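You operate a simulated robot arm through the tools that you are given. There is no shell and no other tool.

Carry out the task below with a simulated robot arm. There is one attempt and no reset: what you move stays moved.

## Task
Pull the blue strap to the load on its card, slacken the rig, then lay it in the green tray.

It is judged by the outcome, as a careful person would: the job done as asked, and still so three seconds after it is handed in. It fails if anything else is knocked over, pushed out of place, dropped, spilled or broken.

## Robot
A 5-joint arm with a two-finger parallel gripper, fixed in place. Base frame: the origin is at the foot of the arm, x ahead of it, y to its left, z up; the work surface is at about z = 0. Units: mm, rad, N and s.
With the tool pointing down near the work surface it reaches from about 260 to 680 mm from the base axis. Its first joint turns from -1.152 to 1.152 rad. The tool tilts only in the upright plane through the base axis and itself; it spins freely about its own axis. Payload 2.9 kg.
The TCP is the grasp point between the finger pads, 30 mm short of the fingertips. In the tool frame z runs along the fingers and y along their closing line. The gripper opens to 110 mm. The fingers are 20 mm wide and 10 mm thick; the gripper's body (48 by 112 mm) begins 55 mm behind the TCP.
Orientation is that of the tool frame in the base frame, as [roll, pitch, yaw] about the fixed x, y, z axes, in that order (R = Rz(yaw) Ry(pitch) Rx(roll)). With the fingers straight down and closing along the base's y, the tool's x points along the base's -x, its y along +y and its z along -z.

## Interface
- The arm moves only by the tool apply_moves. Its argument "deltas" is text: rows parted by semicolons, each of 7 numbers parted by spaces: the shift along the base's x, y, z in mm, then the turn, a rotation vector about the base's x, y, z in rad, then the opening in per cent of the stroke, from 0 (shut) to 100 (fully open). In form: tx ty tz wx wy wz fingers; .... A call has 1 to 20 rows; each row shifts and turns the commanded pose from where the row before left it. A row lasts 0.2 s, in which the tool goes at most 50 mm and 0.15 rad; a call with a longer step from one row to the next is refused whole, and so is a gripper value outside its range. Where a pose cannot be reached the arm comes as near as it can. A force on the tool above 40 N (or 10 N above the force at the start of the call, whichever is more), or a blocked arm, ends the call early, and 0.2 s more pass. Each finger travels about 108 mm/s and halts on what it meets, pressing with about 28 N; the grip force reading is that of the motor and also rises with nothing between the fingers. The clock runs only during rows and for 0.2 s after the last one: add rows that do not move to give the fingers time. The reply holds the time, the measured pose of the TCP, the force on the tool along the base axes, the opening and the grip force, in the units named above and with some noise, with the torque about the TCP (base axes, N m) and any sound that the robot's microphone picked up.
- Cameras (640 x 400 px; columns grow to the right, rows downward): "scene" is fixed at [37.7, -444.4, 619.8]; the picture's right is [0.84, -0.54, 0.00], its down [-0.27, -0.43, -0.86] and it looks along [0.47, 0.73, -0.51] (base axes); focal length 358 px, centre (320, 200). "wrist" rides on the gripper at [72, 17, -103] in the tool frame; the picture's right is [-0.23, 0.97, 0.00], its down [-0.76, -0.18, -0.62] and it looks along [-0.61, -0.14, 0.78] (tool axes); focal length 222 px, centre (320, 200). There is no depth. A picture from a camera that has moved, and an enlarged one, comes with that camera's place and axes in the base frame and with its lens. The place of the scene camera against the robot may be out by one fixed shift of up to 18 mm in any direction.
- snapshot(camera): a new picture of that camera. The clock stands still meanwhile.
- zoom(camera, box): a new picture of the part [left, top, right, bottom] of that camera's present view, enlarged. The clock stands still meanwhile.
- close_job(): hands the job in; it is judged then, once.

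Places have to be worked out from the pictures, the camera data and where the tool is seen. Open the gripper and draw the arm clear of the work before you hand the job in, unless the task says otherwise.

The tools are called as a command line: name --argument value ..., lists and objects as JSON in quotes. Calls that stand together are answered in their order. apply_moves: Moves the arm, as the interface text tells. Its arguments: {"type":"object","properties":{"deltas":{"type":"string"}},"required":["deltas"]} The other tools are called the same way: snapshot (camera) takes a picture; zoom (camera, box) takes an enlarged picture of a part of a camera's view; close_job () hands the job in.

At the start:

```text
time: 0.0
tcp_pos: [282.6, 354.5, 359.0]
orientation: [-3.141, -0.002, -3.141]
ft_force: [-0.1, -0.1, 0.1]
ft_torque: [0.02, -0.03, 0.0]
gripper_width: 110.0
grip_force: 0.1
```

scene: 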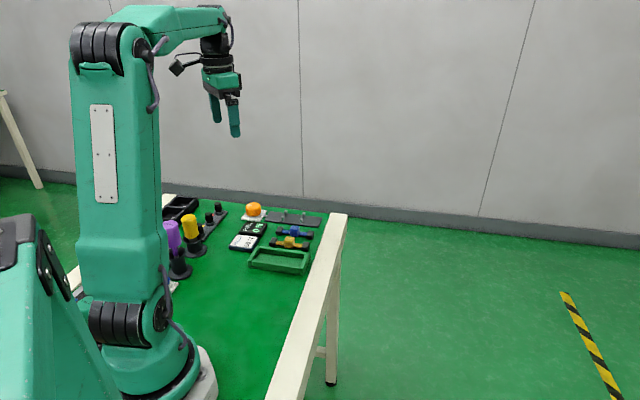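
wrist: 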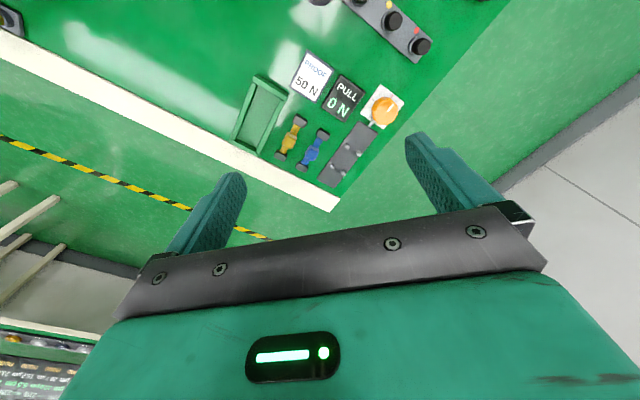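

The wrist view shows a card "PROOF 50 N", a display "PULL 0 N", two straps (yellow, blue), a green tray, and an orange lamp/button. I'll zoom in on those parts to see the details.

zoom --camera "scene" --box '[150, 180, 350, 305]'

zoom --camera "wrist" --box '[220, 0, 460, 150]'

zoom --camera "scene" --box '[225, 195, 335, 275]'

zoom --camera "wrist" --box '[230, 70, 390, 220]'

```text
3.20 times, centred on (250, 242) of scene
camera zoom: at [37.7, -444.4, 619.8], right [0.84, -0.54, 0.0], down [-0.27, -0.43, -0.86], along [0.47, 0.73, -0.51], focal length 1145 px, centre (544, 64)
```

zoom: 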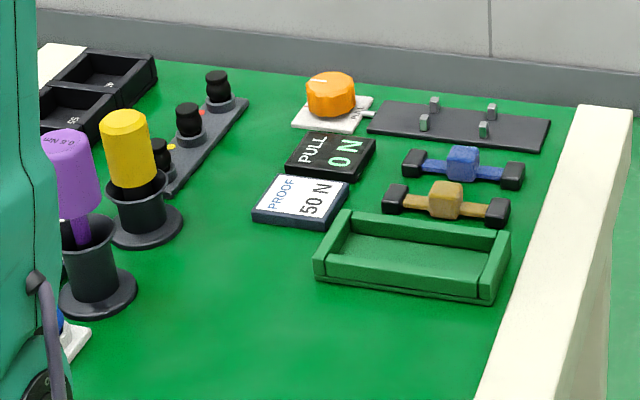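

```text
2.67 times, centred on (340, 75) of wrist
camera zoom: at [209.8, 371.6, 460.8], right [0.23, 0.97, 0.0], down [0.76, -0.18, 0.62], along [0.61, -0.14, -0.78], focal length 592 px, centre (267, 533)
```

zoom: 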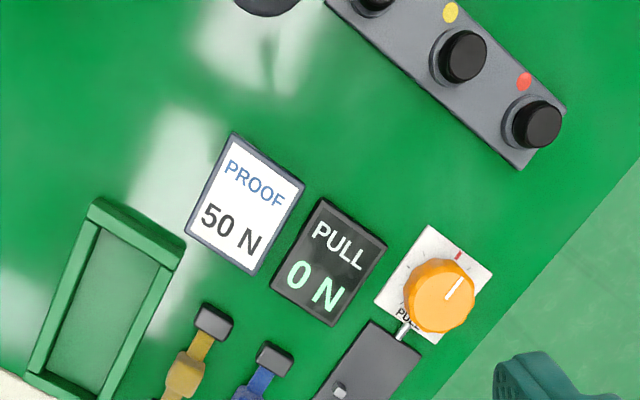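

```text
5.00 times, centred on (280, 235) of scene
camera zoom: at [37.7, -444.4, 619.8], right [0.84, -0.54, 0.0], down [-0.27, -0.43, -0.86], along [0.47, 0.73, -0.51], focal length 1789 px, centre (520, 25)
```

zoom: 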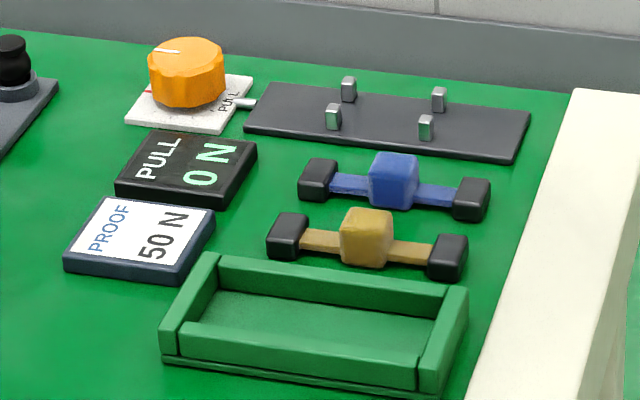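

```text
2.67 times, centred on (310, 145) of wrist
camera zoom: at [209.8, 371.6, 460.8], right [0.23, 0.97, 0.0], down [0.76, -0.18, 0.62], along [0.61, -0.14, -0.78], focal length 592 px, centre (347, 347)
```

zoom: 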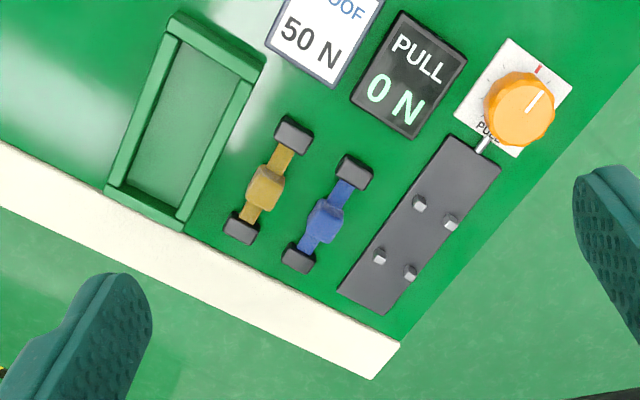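

The straps, rig, dial and tray lie near (420, 300) to (460, 375), rotated about 45° from the base axes. I'll move to a better look-out, staying high, and turn the wrist camera towards the work.

apply_moves --deltas "-12 -18 -8 0 0 0.13 100; -12 -18 -8 0 0 0.13 100; -12 -18 -8 0 0 0.13 100; -12 -18 -8 0 0 0.13 100; -12 -18 -8 0 0 0.13 100; -12 -18 -8 0 0 0.135 100; 0 0 0 0 0 0 100"

```text
time: 1.6
tcp_pos: [211.7, 246.8, 309.9]
orientation: [-3.141, 0.001, -2.355]
ft_force: [-0.8, 0.2, -0.8]
ft_torque: [0.02, 0.01, 0.01]
gripper_width: 109.8
grip_force: 0.1
```

The arm moved as commanded to (212, 247, 310). Now I'll take pictures from here.

snapshot --camera "wrist"

snapshot --camera "scene"

```text
taken
camera wrist: at [147.1, 206.8, 412.7], right [-0.53, 0.85, 0.0], down [0.66, 0.41, 0.62], along [0.53, 0.33, -0.78], focal length 222 px, centre (320, 200)
```

wrist: 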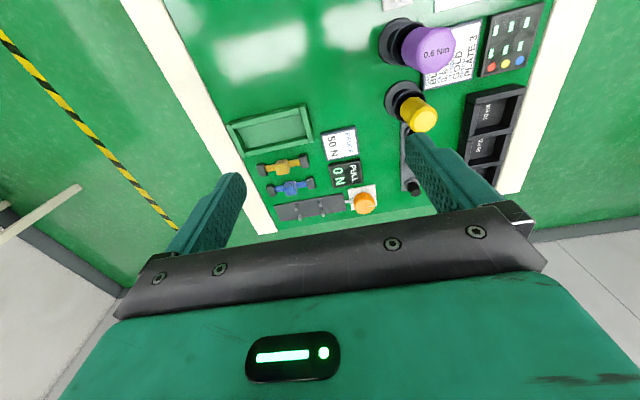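

```text
taken
```

scene: 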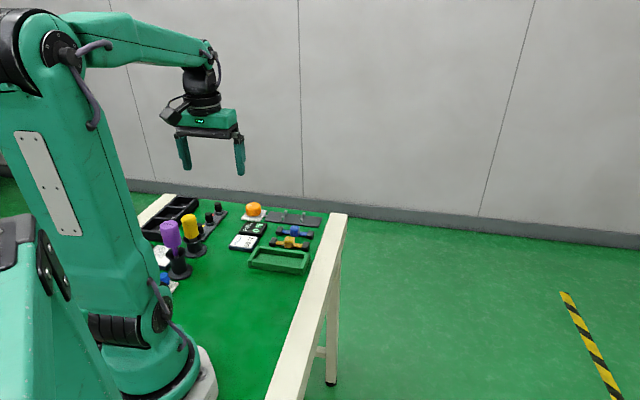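

The whole workstation is in view here, including other stations (torque tools, bins, a panel). I'll enlarge the pull rig and the other labels.

zoom --camera "wrist" --box '[220, 95, 400, 235]'

zoom --camera "wrist" --box '[320, 125, 400, 225]'

zoom --camera "wrist" --box '[370, 0, 560, 120]'

zoom --camera "scene" --box '[140, 190, 240, 300]'

```text
2.86 times, centred on (310, 165) of wrist
camera zoom: at [147.1, 206.8, 412.7], right [-0.53, 0.85, 0.0], down [0.66, 0.41, 0.62], along [0.53, 0.33, -0.78], focal length 635 px, centre (349, 300)
```

zoom: 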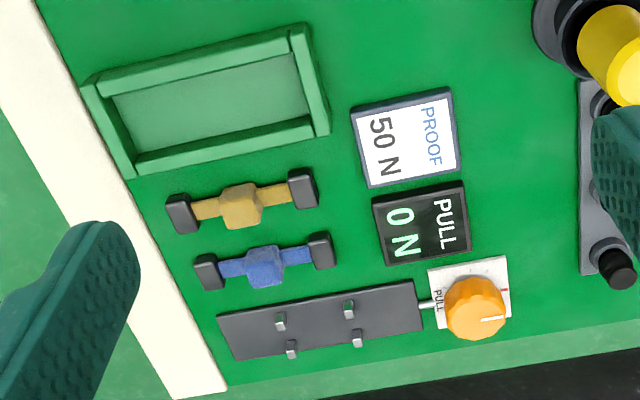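

```text
4.00 times, centred on (360, 175) of wrist
camera zoom: at [147.1, 206.8, 412.7], right [-0.53, 0.85, 0.0], down [0.66, 0.41, 0.62], along [0.53, 0.33, -0.78], focal length 888 px, centre (160, 300)
```

zoom: 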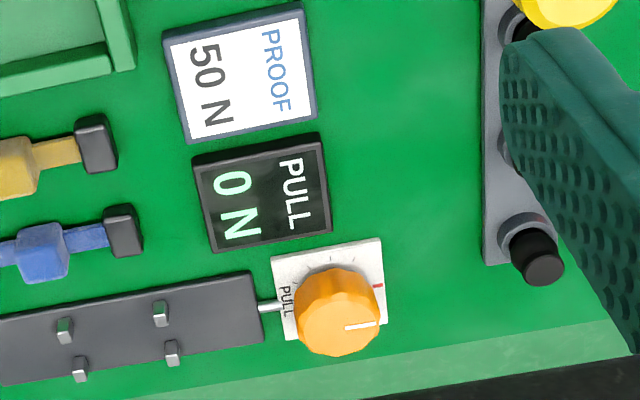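

```text
3.33 times, centred on (465, 60) of wrist
camera zoom: at [147.1, 206.8, 412.7], right [-0.53, 0.85, 0.0], down [0.66, 0.41, 0.62], along [0.53, 0.33, -0.78], focal length 740 px, centre (-163, 667)
```

zoom: 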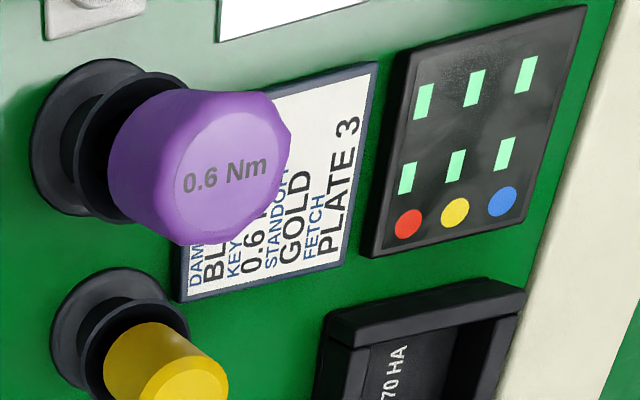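

```text
3.64 times, centred on (190, 245) of scene
camera zoom: at [37.7, -444.4, 619.8], right [0.84, -0.54, 0.0], down [-0.27, -0.43, -0.86], along [0.47, 0.73, -0.51], focal length 1301 px, centre (793, 36)
```

zoom: 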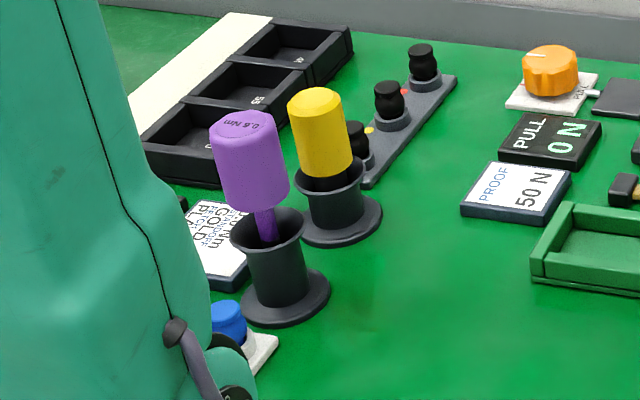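

The card reads PROOF 50 N, the gauge reads 0 N, and the dial pointer sits at the red mark with "PULL" on the rig side. I'll move lower over clear ground near (300, 300, 170) for a closer look at the dial's marks, the strap and the posts.

apply_moves --deltas "17.6 10.6 -28 0 0 0 100; 17.6 10.6 -28 0 0 0 100; 17.6 10.6 -28 0 0 0 100; 17.6 10.6 -28 0 0 0 100; 17.6 10.6 -28 0 0 0 100; 0 0 0 0 0 0 100"

snapshot --camera "wrist"

zoom --camera "wrist" --box '[340, 100, 460, 220]'

zoom --camera "wrist" --box '[180, 100, 400, 240]'

```text
time: 3.0
tcp_pos: [298.5, 300.4, 171.2]
orientation: [-3.141, 0.002, -2.356]
ft_force: [-0.9, 0.2, 0.2]
ft_torque: [0.0, 0.01, -0.02]
gripper_width: 109.8
grip_force: 0.1
```

```text
taken
camera wrist: at [235.8, 260.2, 272.4], right [-0.53, 0.85, 0.0], down [0.66, 0.41, 0.62], along [0.53, 0.33, -0.78], focal length 222 px, centre (320, 200)
```

wrist: 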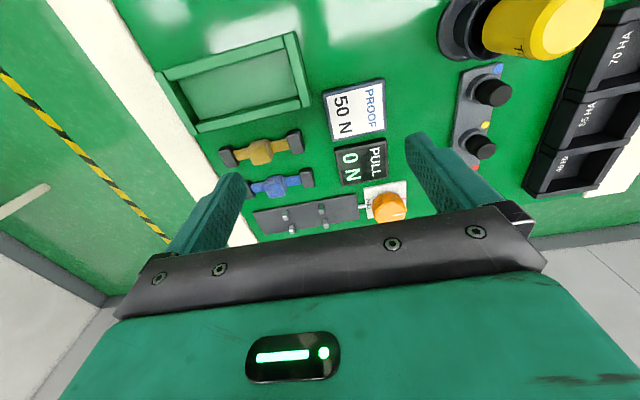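

```text
3.33 times, centred on (400, 160) of wrist
camera zoom: at [235.8, 260.2, 272.4], right [-0.53, 0.85, 0.0], down [0.66, 0.41, 0.62], along [0.53, 0.33, -0.78], focal length 740 px, centre (53, 333)
```

zoom: 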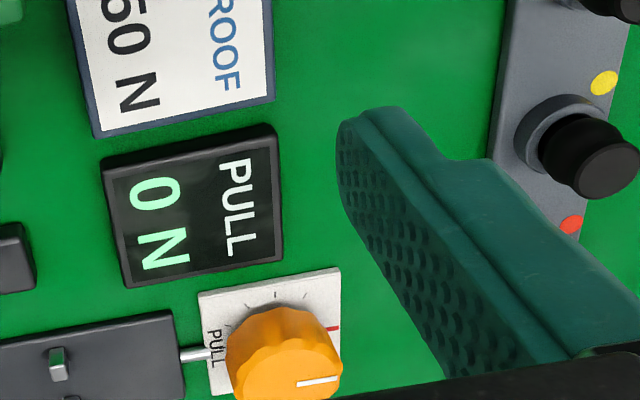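

```text
2.86 times, centred on (290, 170) of wrist
camera zoom: at [235.8, 260.2, 272.4], right [-0.53, 0.85, 0.0], down [0.66, 0.41, 0.62], along [0.53, 0.33, -0.78], focal length 635 px, centre (406, 286)
```

zoom: 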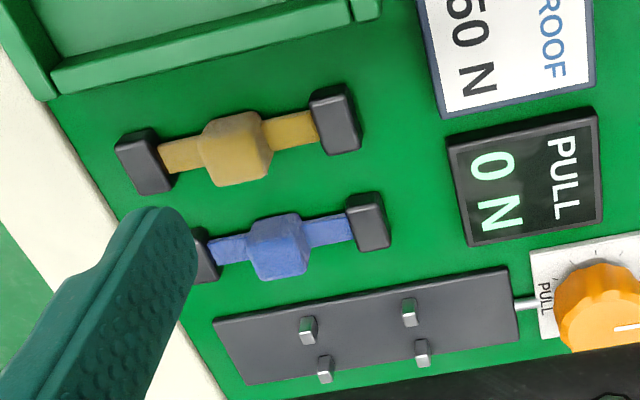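

From this view: blue strap centre ≈ (423, 303), lying at about -45°; the rig's post pairs centre ≈ (458, 371), parallel to the strap, with the tops of the posts at about z = 19. I'll turn the tool so the fingers close across the strap, move above it at safe height, and partly close the gripper.

apply_moves --deltas "10.4 0.2 -1.8 0 0 -0.131 60; 10.4 0.2 -1.8 0 0 -0.131 50; 10.4 0.2 -1.8 0 0 -0.131 45; 10.4 0.2 -1.8 0 0 -0.131 45; 10.4 0.2 -1.8 0 0 -0.131 45; 10.4 0.2 -1.8 0 0 -0.131 45; 10.4 0.2 -1.8 0 0 -0.131 45; 10.4 0.2 -1.8 0 0 -0.131 45; 10.4 0.2 -1.8 0 0 -0.131 45; 10.4 0.2 -1.8 0 0 -0.131 45; 10.4 0.2 -1.8 0 0 -0.131 45; 10.4 0.2 -1.8 0 0 -0.131 45; 0 0 0 0 0 0 45; 0 0 0 0 0 0 45"

snapshot --camera "wrist"

zoom --camera "scene" --box '[200, 180, 360, 285]'

```text
time: 6.0
tcp_pos: [423.2, 302.9, 148.0]
orientation: [3.141, -0.002, 2.354]
ft_force: [-0.1, 0.0, -0.1]
ft_torque: [-0.03, 0.0, 0.0]
gripper_width: 49.5
grip_force: 0.1
```

```text
taken
camera wrist: at [384.4, 365.0, 251.2], right [0.85, 0.53, 0.0], down [0.41, -0.67, 0.62], along [0.33, -0.53, -0.78], focal length 222 px, centre (320, 200)
```

wrist: 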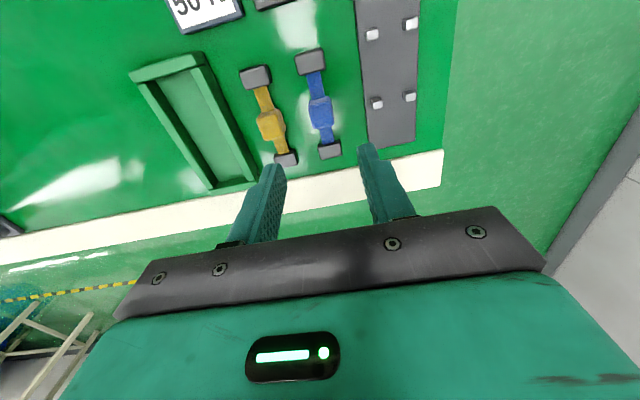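

```text
3.81 times, centred on (280, 232) of scene
camera zoom: at [37.7, -444.4, 619.8], right [0.84, -0.54, 0.0], down [-0.27, -0.43, -0.86], along [0.47, 0.73, -0.51], focal length 1363 px, centre (472, 76)
```

zoom: 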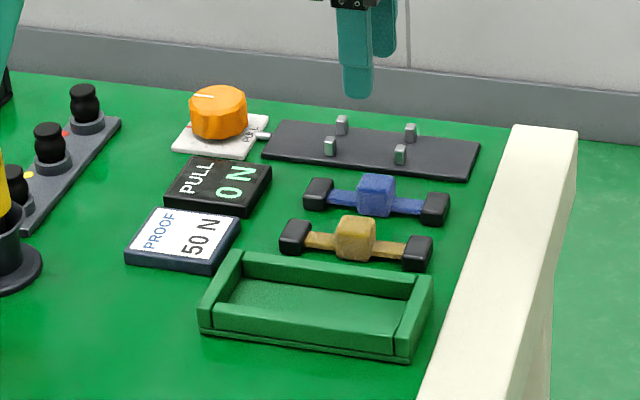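

The tool is above the strap and aligned across it. I'll enlarge this view to refine the strap and post positions.

zoom --camera "wrist" --box '[220, 20, 440, 180]'

zoom --camera "wrist" --box '[270, 30, 350, 170]'

```text
2.50 times, centred on (330, 100) of wrist
camera zoom: at [384.4, 365.0, 251.2], right [0.85, 0.53, 0.0], down [0.41, -0.67, 0.62], along [0.33, -0.53, -0.78], focal length 555 px, centre (295, 450)
```

zoom: 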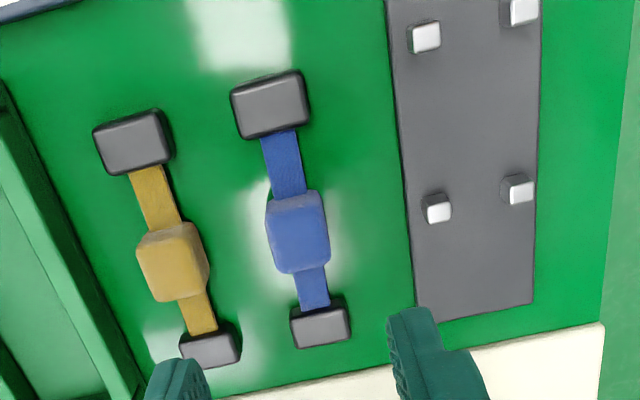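

```text
2.86 times, centred on (310, 100) of wrist
camera zoom: at [384.4, 365.0, 251.2], right [0.85, 0.53, 0.0], down [0.41, -0.67, 0.62], along [0.33, -0.53, -0.78], focal length 635 px, centre (349, 486)
```

zoom: 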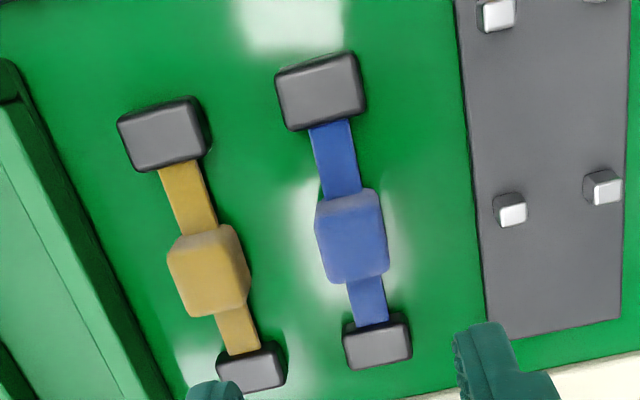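

Refined: strap block centre ≈ (423.4, 304.6), rig post centre ≈ (457.2, 372.3), both at -45°. The end blocks clear the outer post faces by about 5 mm. I'll centre on the block and descend to z = 66, then check.

apply_moves --deltas "0.2 1.7 -20 0 0 0.002 45; 0 0 -20 0 0 0 45; 0 0 -20 0 0 0 45; 0 0 -22 0 0 0 45; 0 0 0 0 0 0 45"

snapshot --camera "wrist"

zoom --camera "scene" --box '[240, 180, 340, 260]'

```text
time: 7.2
tcp_pos: [422.7, 303.8, 66.3]
orientation: [3.141, 0.0, 2.355]
ft_force: [1.1, 0.0, -0.8]
ft_torque: [0.0, 0.0, -0.01]
gripper_width: 49.7
grip_force: 0.0
```

```text
taken
camera wrist: at [383.7, 366.7, 169.2], right [0.85, 0.53, 0.0], down [0.41, -0.66, 0.62], along [0.33, -0.53, -0.78], focal length 222 px, centre (320, 200)
```

wrist: 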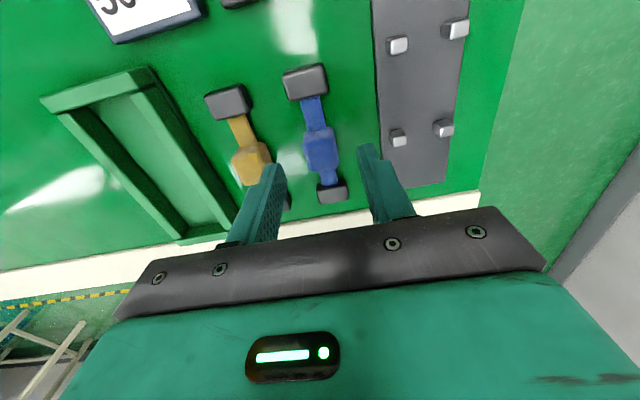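

```text
5.00 times, centred on (290, 220) of scene
camera zoom: at [37.7, -444.4, 619.8], right [0.84, -0.54, 0.0], down [-0.27, -0.43, -0.86], along [0.47, 0.73, -0.51], focal length 1789 px, centre (470, 100)
```

zoom: 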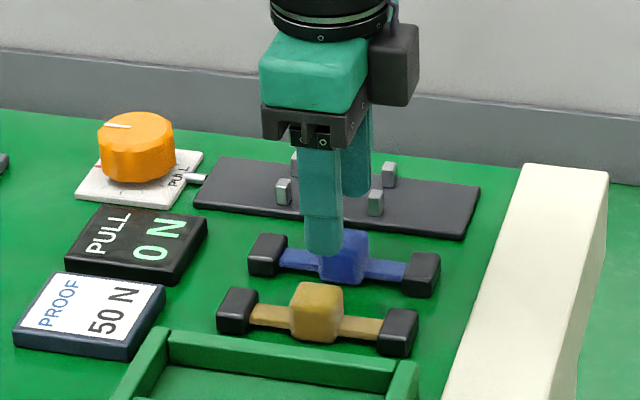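

The block sits midway between the fingers. I'll descend the last 32 mm so the fingertips straddle the block just above the table, then close gently.

apply_moves --deltas "0.3 0.6 -12 0 0 0 45; 0 0 -10 0 0 0 45; 0 0 -9 0 0 0 45; 0 0 0 0 0 0 45"

zoom --camera "scene" --box '[240, 180, 340, 260]'

snapshot --camera "wrist"

```text
time: 8.2
tcp_pos: [424.6, 305.2, 36.8]
orientation: [-3.141, 0.001, 2.356]
ft_force: [0.4, -0.4, 0.0]
ft_torque: [-0.01, -0.01, -0.02]
gripper_width: 49.7
grip_force: 0.0
```

```text
5.00 times, centred on (290, 220) of scene
camera zoom: at [37.7, -444.4, 619.8], right [0.84, -0.54, 0.0], down [-0.27, -0.43, -0.86], along [0.47, 0.73, -0.51], focal length 1789 px, centre (470, 100)
```

zoom: 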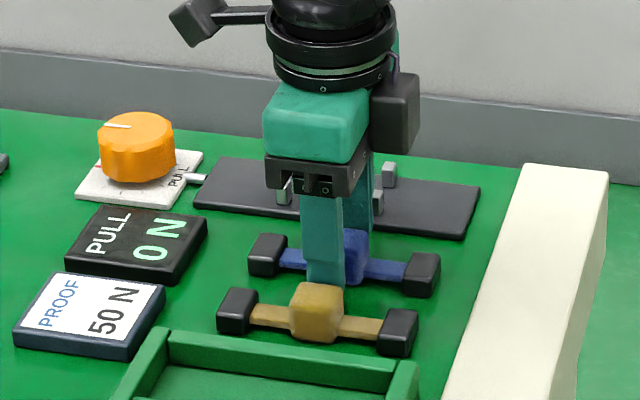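

```text
taken
camera wrist: at [384.0, 367.5, 138.4], right [0.85, 0.53, 0.0], down [0.41, -0.66, 0.62], along [0.33, -0.53, -0.78], focal length 222 px, centre (320, 200)
```

wrist: 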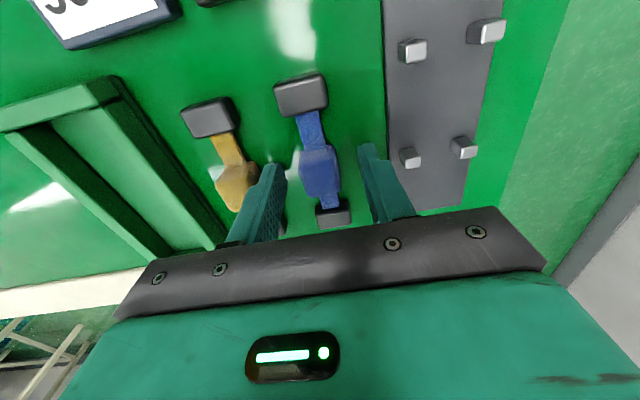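

The fingertips straddle the block about 6 mm above the table with clearance to the yellow strap and the rig plate. Closing on the block now.

apply_moves --deltas "0 0 -1 0 0 0 35; 0 0 0 0 0 0 25; 0 0 0 0 0 0 15; 0 0 0 0 0 0 10; 0 0 0 0 0 0 10"

zoom --camera "wrist" --box '[220, 50, 440, 230]'

zoom --camera "scene" --box '[240, 180, 340, 260]'

```text
time: 9.4
tcp_pos: [423.5, 304.8, 33.9]
orientation: [3.14, 0.001, 2.358]
ft_force: [-0.7, -0.8, 0.0]
ft_torque: [-0.01, 0.03, -0.03]
gripper_width: 23.1
grip_force: 27.8
```

```text
2.22 times, centred on (330, 140) of wrist
camera zoom: at [384.0, 367.3, 137.3], right [0.85, 0.53, 0.0], down [0.41, -0.66, 0.62], along [0.33, -0.53, -0.78], focal length 494 px, centre (298, 333)
```

zoom: 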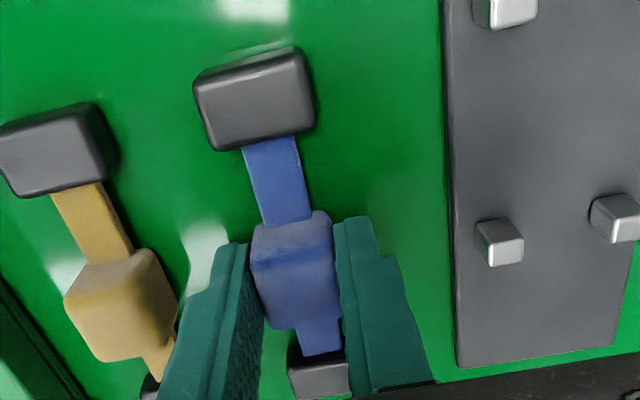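

```text
5.00 times, centred on (290, 220) of scene
camera zoom: at [37.7, -444.4, 619.8], right [0.84, -0.54, 0.0], down [-0.27, -0.43, -0.86], along [0.47, 0.73, -0.51], focal length 1789 px, centre (470, 100)
```

zoom: 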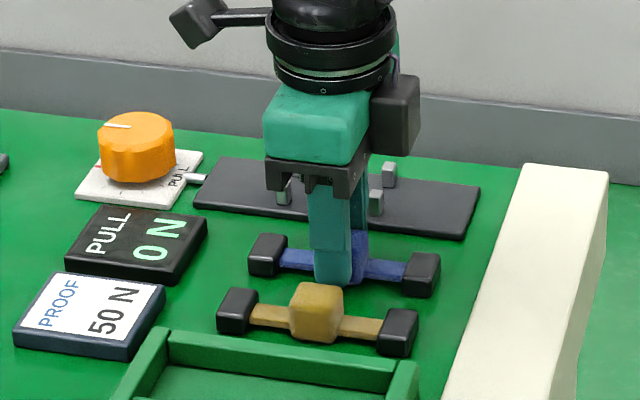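

The grip is firm at 23.1 mm. I'll lift straight up 45 mm and check how the strap hangs.

apply_moves --deltas "0 0 5 0 0 0 10; 0 0 10 0 0 0 10; 0 0 15 0 0 0 10; 0 0 15 0 0 0 10; 0 0 0 0 0 0 10"

zoom --camera "wrist" --box '[220, 20, 440, 230]'

zoom --camera "scene" --box '[240, 180, 340, 260]'

```text
time: 10.6
tcp_pos: [423.3, 304.6, 80.5]
orientation: [-3.14, -0.002, 2.357]
ft_force: [0.3, -0.7, -1.0]
ft_torque: [0.03, 0.01, -0.01]
gripper_width: 23.2
grip_force: 28.0
```

```text
1.90 times, centred on (330, 125) of wrist
camera zoom: at [384.5, 367.7, 182.8], right [0.85, 0.53, 0.0], down [0.41, -0.66, 0.62], along [0.33, -0.53, -0.78], focal length 423 px, centre (301, 343)
```

zoom: 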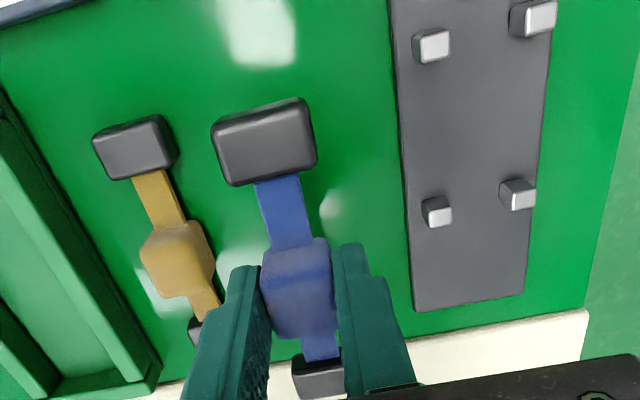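

```text
5.00 times, centred on (290, 220) of scene
camera zoom: at [37.7, -444.4, 619.8], right [0.84, -0.54, 0.0], down [-0.27, -0.43, -0.86], along [0.47, 0.73, -0.51], focal length 1789 px, centre (470, 100)
```

zoom: 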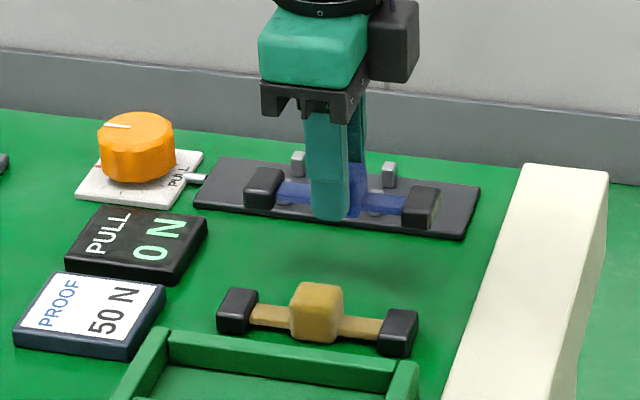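

The strap hangs straight and level, centred in the grip. The post centre recomputes to (457.0, 372.4), so I'll carry the strap over it by (+33.4, +68.0) at this height, then lower to just above the post tops.

apply_moves --deltas "6 12 0 0 0 0 10; 9 18 0 0 0 0 10; 9 18 0 0 0 0 10; 6.4 14 0 0 0 0 10; 3 6 0 0 0 0 10; 0 0 0 0 0 0 10; 0 0 -10 0 0 0 10; 0 0 -8 0 0 0 10; 0 0 0 0 0 0 10"

snapshot --camera "wrist"

zoom --camera "wrist" --box '[220, 40, 440, 240]'

zoom --camera "scene" --box '[240, 180, 340, 260]'

```text
time: 12.6
tcp_pos: [456.2, 373.7, 61.6]
orientation: [3.141, -0.001, 2.356]
ft_force: [-0.1, -0.6, 0.4]
ft_torque: [0.03, 0.03, 0.02]
gripper_width: 22.9
grip_force: 28.4
```

```text
taken
camera wrist: at [417.7, 435.8, 163.7], right [0.85, 0.53, 0.0], down [0.41, -0.66, 0.62], along [0.33, -0.53, -0.78], focal length 222 px, centre (320, 200)
```

wrist: 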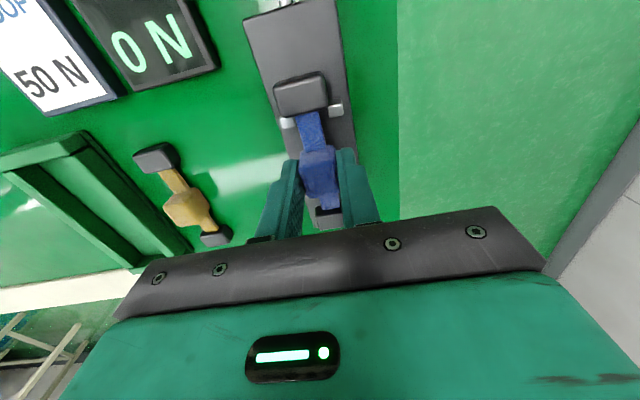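

```text
2.00 times, centred on (330, 140) of wrist
camera zoom: at [417.7, 435.8, 163.7], right [0.85, 0.53, 0.0], down [0.41, -0.66, 0.62], along [0.33, -0.53, -0.78], focal length 444 px, centre (300, 320)
```

zoom: 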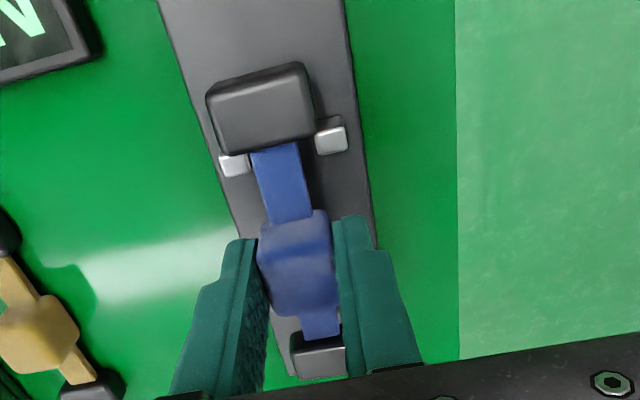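

```text
5.00 times, centred on (290, 220) of scene
camera zoom: at [37.7, -444.4, 619.8], right [0.84, -0.54, 0.0], down [-0.27, -0.43, -0.86], along [0.47, 0.73, -0.51], focal length 1789 px, centre (470, 100)
```

zoom: 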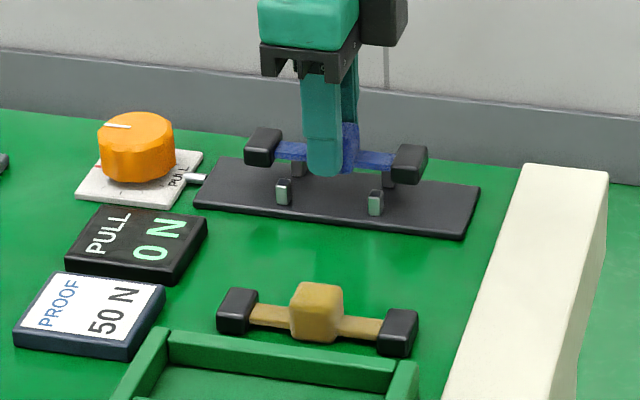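

The strip lines up between the posts; the fit along the strap's length needs care. I'll enlarge the scene view here to judge the end-block clearance on both sides.

zoom --camera "scene" --box '[280, 198, 335, 232]'

zoom --camera "wrist" --box '[265, 60, 375, 150]'

```text
11.64 times, centred on (308, 215) of scene
camera zoom: at [37.7, -444.4, 619.8], right [0.84, -0.54, 0.0], down [-0.27, -0.43, -0.86], along [0.47, 0.73, -0.51], focal length 4163 px, centre (466, 26)
```

zoom: 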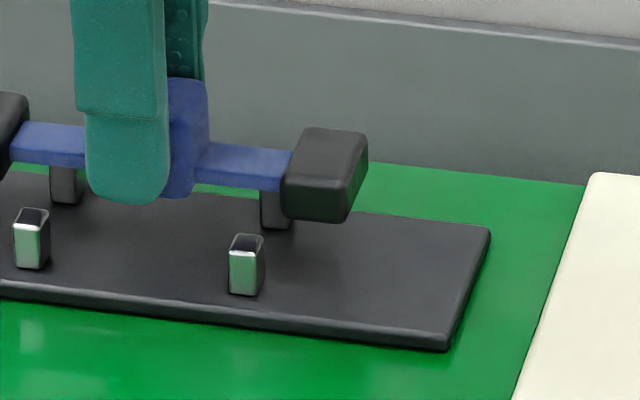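

```text
4.44 times, centred on (320, 105) of wrist
camera zoom: at [417.7, 435.8, 163.7], right [0.85, 0.53, 0.0], down [0.41, -0.66, 0.62], along [0.33, -0.53, -0.78], focal length 987 px, centre (320, 622)
```

zoom: 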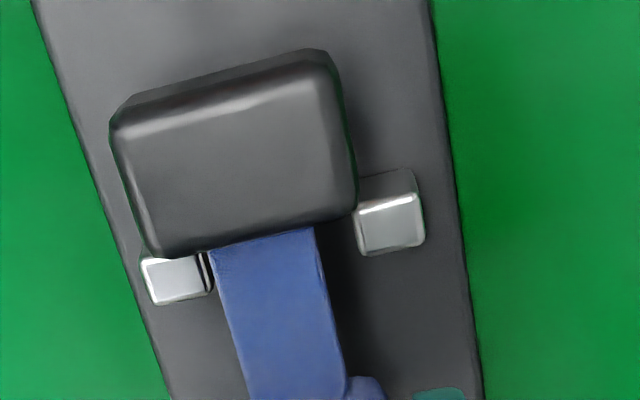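

In the scene view the end blocks clear the outer post faces by about 3 mm on each side, and the strip is centred between the posts. Lowering the strap straight down, slowly at the end.

apply_moves --deltas "0 0 -6 0 0 0 10; 0 0 -6 0 0 0 10; 0 0 -4 0 0 0 10; 0 0 -2 0 0 0 10; 0 0 0 0 0 0 10"

zoom --camera "scene" --box '[270, 195, 335, 235]'

zoom --camera "wrist" --box '[240, 40, 400, 240]'

```text
time: 13.8
tcp_pos: [456.5, 373.3, 43.4]
orientation: [3.14, -0.001, 2.357]
ft_force: [-0.2, 0.2, -0.4]
ft_torque: [0.02, 0.0, 0.02]
gripper_width: 22.9
grip_force: 27.7
```

```text
9.85 times, centred on (302, 215) of scene
camera zoom: at [37.7, -444.4, 619.8], right [0.84, -0.54, 0.0], down [-0.27, -0.43, -0.86], along [0.47, 0.73, -0.51], focal length 3522 px, centre (492, 52)
```

zoom: 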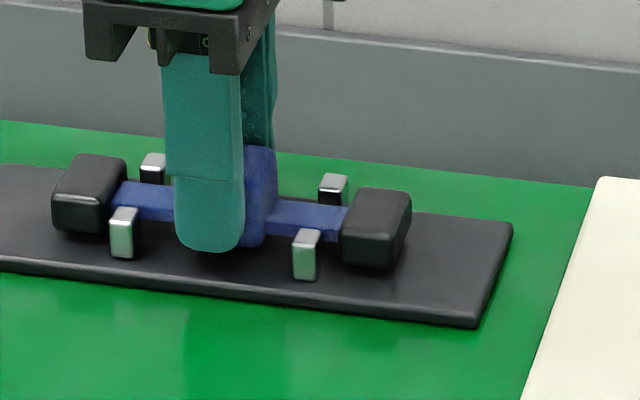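

```text
2.00 times, centred on (320, 140) of wrist
camera zoom: at [417.8, 435.5, 146.1], right [0.85, 0.53, 0.0], down [0.41, -0.66, 0.62], along [0.33, -0.53, -0.78], focal length 444 px, centre (320, 320)
```

zoom: 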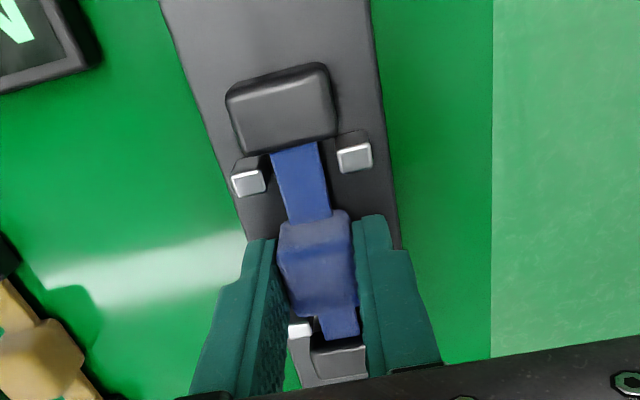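

The strip is now between both post pairs and the end blocks are outside them. I'll lower in small steps until contact shows in the force.

apply_moves --deltas "0 0 -1.5 0 0 0 10; 0 0 -1 0 0 0 10; 0 0 0 0 0 0 10"

```text
time: 14.6
tcp_pos: [456.8, 374.0, 41.1]
orientation: [-3.141, -0.001, 2.355]
ft_force: [0.9, 0.3, -0.4]
ft_torque: [0.0, -0.02, -0.02]
gripper_width: 23.2
grip_force: 27.8
```

No contact yet at z ≈ 41. Continuing down in 1 mm steps.

apply_moves --deltas "0 0 -1 0 0 0 10; 0 0 0 0 0 0 10"

apply_moves --deltas "0 0 -1 0 0 0 10; 0 0 0 0 0 0 10"

```text
time: 15.2
tcp_pos: [456.1, 374.3, 40.4]
orientation: [-3.141, 0.0, 2.357]
ft_force: [-2.5, -2.6, 6.3]
ft_torque: [-0.08, 0.12, -0.01]
gripper_width: 22.9
grip_force: 27.5
```

```text
time: 15.8
tcp_pos: [457.0, 373.2, 40.9]
orientation: [3.14, 0.0, 2.356]
ft_force: [-9.1, -5.8, 21.2]
ft_torque: [-0.19, 0.26, -0.05]
gripper_width: 23.0
grip_force: 27.9
```

Contact: 21 N upward, so the strap is seated at z ≈ 40.5. I'll relieve the push by raising about 1.5 mm, then check before opening.

apply_moves --deltas "0 0 1.5 0 0 0 10; 0 0 0 0 0 0 10"

zoom --camera "scene" --box '[270, 195, 335, 235]'

zoom --camera "wrist" --box '[240, 40, 400, 240]'

```text
time: 16.4
tcp_pos: [457.2, 374.0, 40.7]
orientation: [3.139, -0.001, 2.356]
ft_force: [-2.8, -2.1, 13.0]
ft_torque: [-0.05, 0.07, -0.01]
gripper_width: 23.3
grip_force: 27.7
```

```text
9.85 times, centred on (302, 215) of scene
camera zoom: at [37.6, -444.4, 619.7], right [0.84, -0.54, 0.0], down [-0.27, -0.42, -0.86], along [0.47, 0.73, -0.51], focal length 3522 px, centre (492, 52)
```

zoom: 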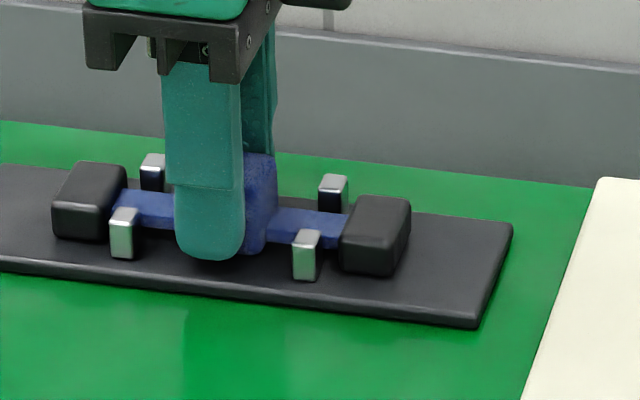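

```text
2.00 times, centred on (320, 140) of wrist
camera zoom: at [417.8, 435.7, 143.2], right [0.85, 0.53, 0.0], down [0.41, -0.67, 0.62], along [0.33, -0.53, -0.78], focal length 444 px, centre (320, 320)
```

zoom: 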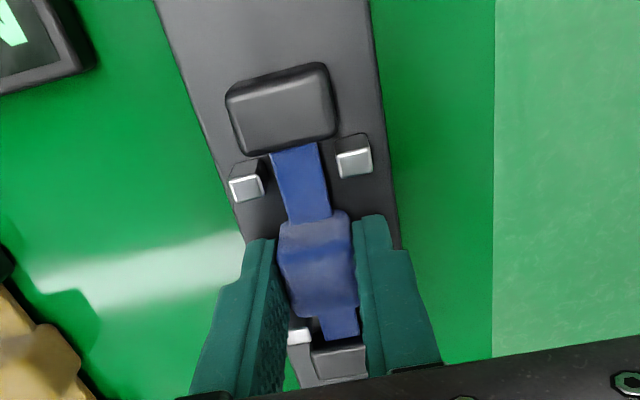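

The strap is seated flat on the rig plate. I'll take off the remaining 13 N, then open the fingers to 44 mm.

apply_moves --deltas "0 0 0.8 0 0 0 10; 0 0 0 0 0 0 10; 0 0 0 0 0 0 22; 0 0 0 0 0 0 30; 0 0 0 0 0 0 40; 0 0 0 0 0 0 40"

zoom --camera "scene" --box '[270, 195, 335, 235]'

zoom --camera "wrist" --box '[240, 40, 400, 240]'

```text
time: 17.8
tcp_pos: [457.6, 372.6, 40.4]
orientation: [3.141, 0.0, 2.358]
ft_force: [0.2, -0.5, -0.5]
ft_torque: [-0.03, 0.02, 0.01]
gripper_width: 44.1
grip_force: 0.0
```

```text
9.85 times, centred on (302, 215) of scene
camera zoom: at [37.7, -444.4, 619.8], right [0.84, -0.54, 0.0], down [-0.27, -0.43, -0.86], along [0.47, 0.73, -0.51], focal length 3522 px, centre (492, 52)
```

zoom: 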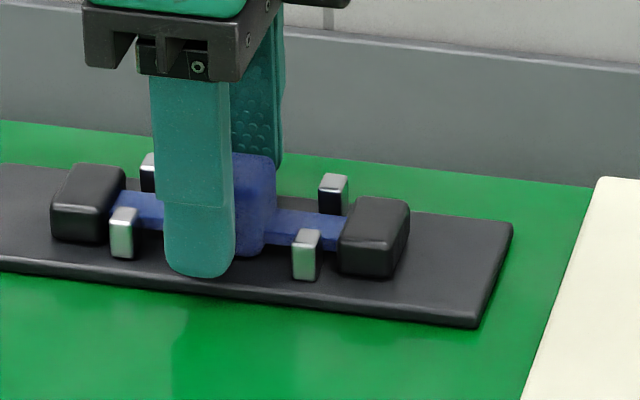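

```text
2.00 times, centred on (320, 140) of wrist
camera zoom: at [417.6, 435.6, 143.7], right [0.85, 0.53, 0.0], down [0.41, -0.66, 0.62], along [0.33, -0.53, -0.78], focal length 444 px, centre (320, 320)
```

zoom: 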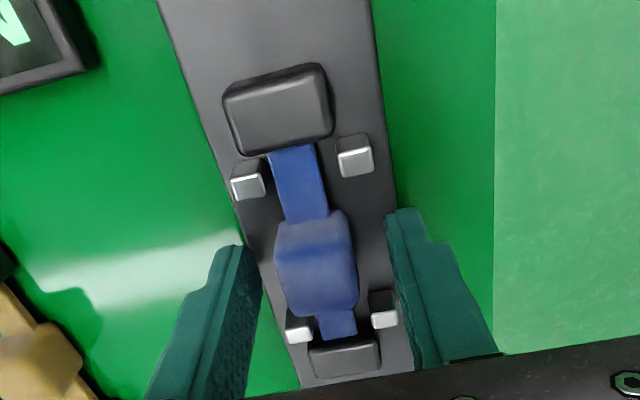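

The strap rests centred on the rig and released. I'll lift straight off, then move to where the wrist camera looks nearly straight down on the dial.

apply_moves --deltas "0 0 6 0 0 0 40; 0 0 14 0 0 0 40; 0 0 25 0 0 0 40; 0 0 25 0 0 0 40; -13 10 0 0 0 0 40; -18 13 0 0 0 0 40; -18 13 0 0 0 0 40; -18 13 0 0 0 0 40; 0 0 0 0 0 0 40"

snapshot --camera "wrist"

zoom --camera "wrist" --box '[230, 10, 410, 150]'

zoom --camera "scene" --box '[225, 180, 335, 260]'

```text
time: 19.8
tcp_pos: [388.7, 423.5, 111.1]
orientation: [-3.14, 0.0, 2.355]
ft_force: [0.1, 0.4, -0.3]
ft_torque: [0.03, 0.02, 0.0]
gripper_width: 44.1
grip_force: 0.2
```

```text
taken
camera wrist: at [350.6, 485.4, 214.4], right [0.85, 0.53, 0.0], down [0.41, -0.66, 0.62], along [0.33, -0.53, -0.78], focal length 222 px, centre (320, 200)
```

wrist: 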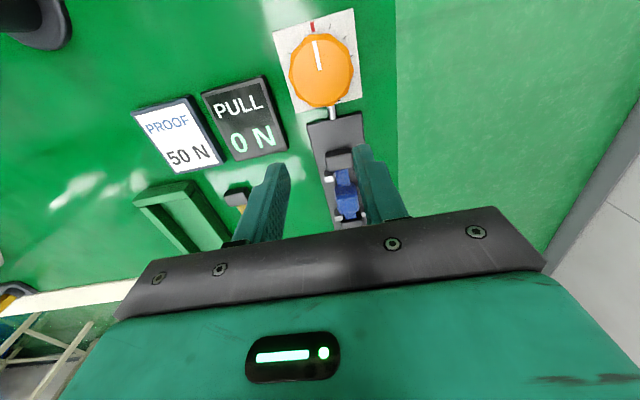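

```text
2.86 times, centred on (320, 80) of wrist
camera zoom: at [350.6, 485.4, 214.4], right [0.85, 0.53, 0.0], down [0.41, -0.66, 0.62], along [0.33, -0.53, -0.78], focal length 635 px, centre (320, 543)
```

zoom: 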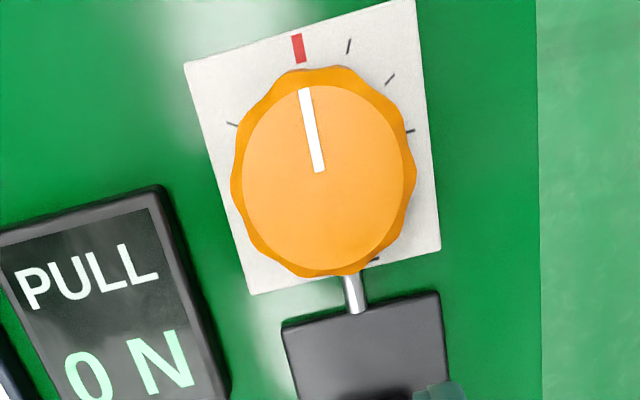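

```text
5.00 times, centred on (280, 220) of scene
camera zoom: at [37.7, -444.4, 619.8], right [0.84, -0.54, 0.0], down [-0.27, -0.43, -0.86], along [0.47, 0.73, -0.51], focal length 1789 px, centre (520, 100)
```

zoom: 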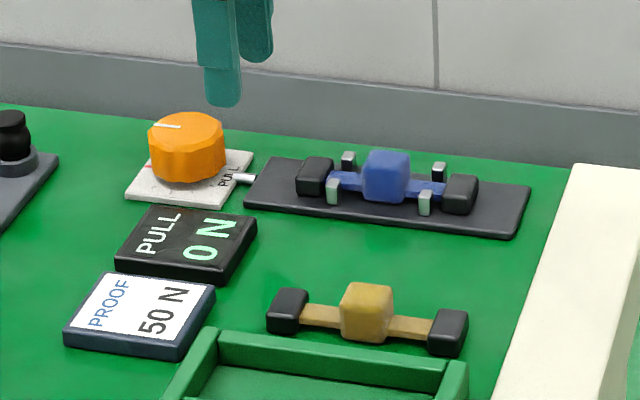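

The dial's ticks run clockwise from the red zero mark (10 steps of about 30°), so pulling means turning clockwise from above. The knob's centre is about (-24, +40) mm from the present TCP, top at z ≈ 33, about 42 mm across. I'll centre over it at this height and pre-wind the tool anticlockwise so there is plenty of clockwise spin left.

apply_moves --deltas "-6 10 0 0 0 0.145 45; -6 10 0 0 0 0.145 52; -6 10 0 0 0 0.145 52; -5.9 10 0 0 0 0.145 52; 0 0 0 0 0 0.145 52; 0 0 0 0 0 0.145 52; 0 0 0 0 0 0.145 52; 0 0 0 0 0 0.145 52; 0 0 0 0 0 0.145 52; 0 0 0 0 0 0.145 52; 0 0 0 0 0 0.145 52; 0 0 0 0 0 0.145 52; 0 0 0 0 0 0.145 52; 0 0 0 0 0 0 52"

```text
time: 22.8
tcp_pos: [365.1, 462.0, 111.5]
orientation: [-3.141, -0.001, -2.04]
ft_force: [-0.1, 0.3, 0.5]
ft_torque: [-0.01, 0.01, 0.01]
gripper_width: 56.9
grip_force: 0.1
```

The spin follows as commanded (yaw -2.04) and the TCP is over the knob. Continuing the pre-wind to yaw ≈ 0.

apply_moves --deltas "0 0 0 0 0 0.146 52; 0 0 0 0 0 0.146 52; 0 0 0 0 0 0.146 52; 0 0 0 0 0 0.146 52; 0 0 0 0 0 0.146 52; 0 0 0 0 0 0.146 52; 0 0 0 0 0 0.146 52; 0 0 0 0 0 0.146 52; 0 0 0 0 0 0.146 52; 0 0 0 0 0 0.146 52; 0 0 0 0 0 0.146 52; 0 0 0 0 0 0.146 52; 0 0 0 0 0 0.146 52; 0 0 0 0 0 0.146 52; 0 0 0 0 0 0 52"

snapshot --camera "wrist"

zoom --camera "scene" --box '[215, 150, 335, 260]'

```text
time: 26.0
tcp_pos: [366.5, 462.4, 110.1]
orientation: [3.141, -0.001, 0.004]
ft_force: [1.1, -0.6, -0.2]
ft_torque: [-0.01, -0.01, -0.04]
gripper_width: 57.3
grip_force: 0.1
```

```text
taken
camera wrist: at [438.3, 444.7, 214.1], right [-0.22, -0.97, 0.0], down [-0.76, 0.17, 0.62], along [-0.61, 0.14, -0.78], focal length 222 px, centre (320, 200)
```

wrist: 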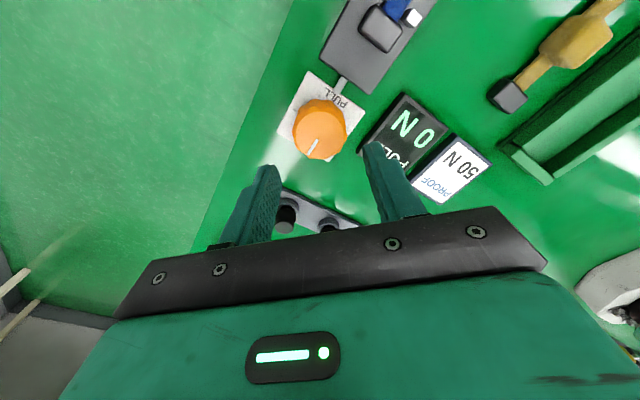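

```text
3.64 times, centred on (275, 205) of scene
camera zoom: at [37.7, -444.4, 619.8], right [0.84, -0.54, 0.0], down [-0.27, -0.43, -0.86], along [0.47, 0.73, -0.51], focal length 1301 px, centre (484, 182)
```

zoom: 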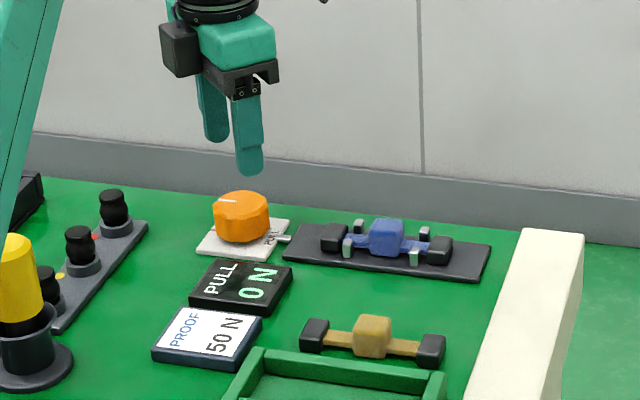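

Now centred above the knob with the tool pre-wound. I'll zoom to refine the knob's centre before descending.

zoom --camera "wrist" --box '[260, 60, 380, 180]'

```text
3.33 times, centred on (320, 120) of wrist
camera zoom: at [438.3, 444.7, 214.1], right [-0.22, -0.97, 0.0], down [-0.76, 0.17, 0.62], along [-0.61, 0.14, -0.78], focal length 740 px, centre (320, 467)
```

zoom: 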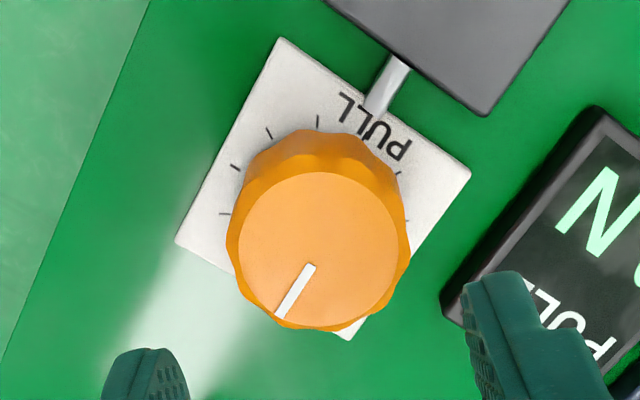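

The knob is centred under the TCP to within 1 mm. Descending so the fingertips straddle it at z ≈ 16, above the dial plate.

apply_moves --deltas "0.3 0.2 -18 0 0 0 52; 0 0 -18 0 0 0 52; 0 0 -14 0 0 0 52; 0 0 -10 0 0 0 52; 0 0 -4 0 0 0 52; 0 0 0 0 0 0 52"

snapshot --camera "wrist"

zoom --camera "scene" --box '[215, 170, 315, 250]'

```text
time: 27.4
tcp_pos: [366.6, 462.6, 46.7]
orientation: [3.141, -0.001, 0.003]
ft_force: [-0.6, 0.0, -0.6]
ft_torque: [-0.06, 0.03, 0.02]
gripper_width: 57.1
grip_force: 0.1
```

```text
taken
camera wrist: at [438.6, 445.1, 149.9], right [-0.22, -0.97, 0.0], down [-0.76, 0.18, 0.62], along [-0.61, 0.14, -0.78], focal length 222 px, centre (320, 200)
```

wrist: 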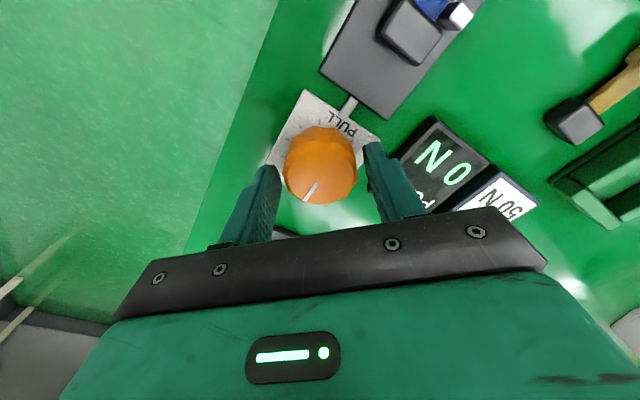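

```text
5.00 times, centred on (265, 210) of scene
camera zoom: at [37.7, -444.4, 619.8], right [0.84, -0.54, 0.0], down [-0.27, -0.43, -0.86], along [0.47, 0.73, -0.51], focal length 1789 px, centre (595, 150)
```

zoom: 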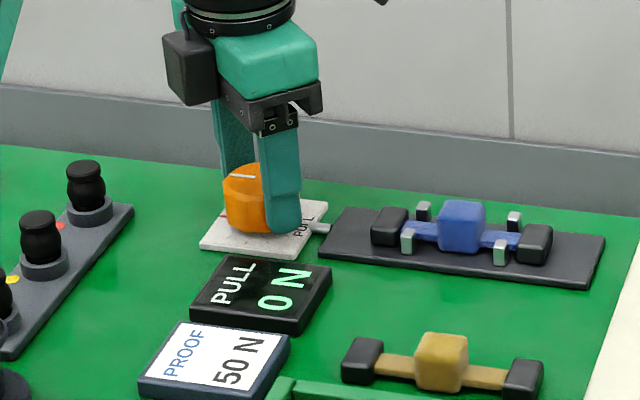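

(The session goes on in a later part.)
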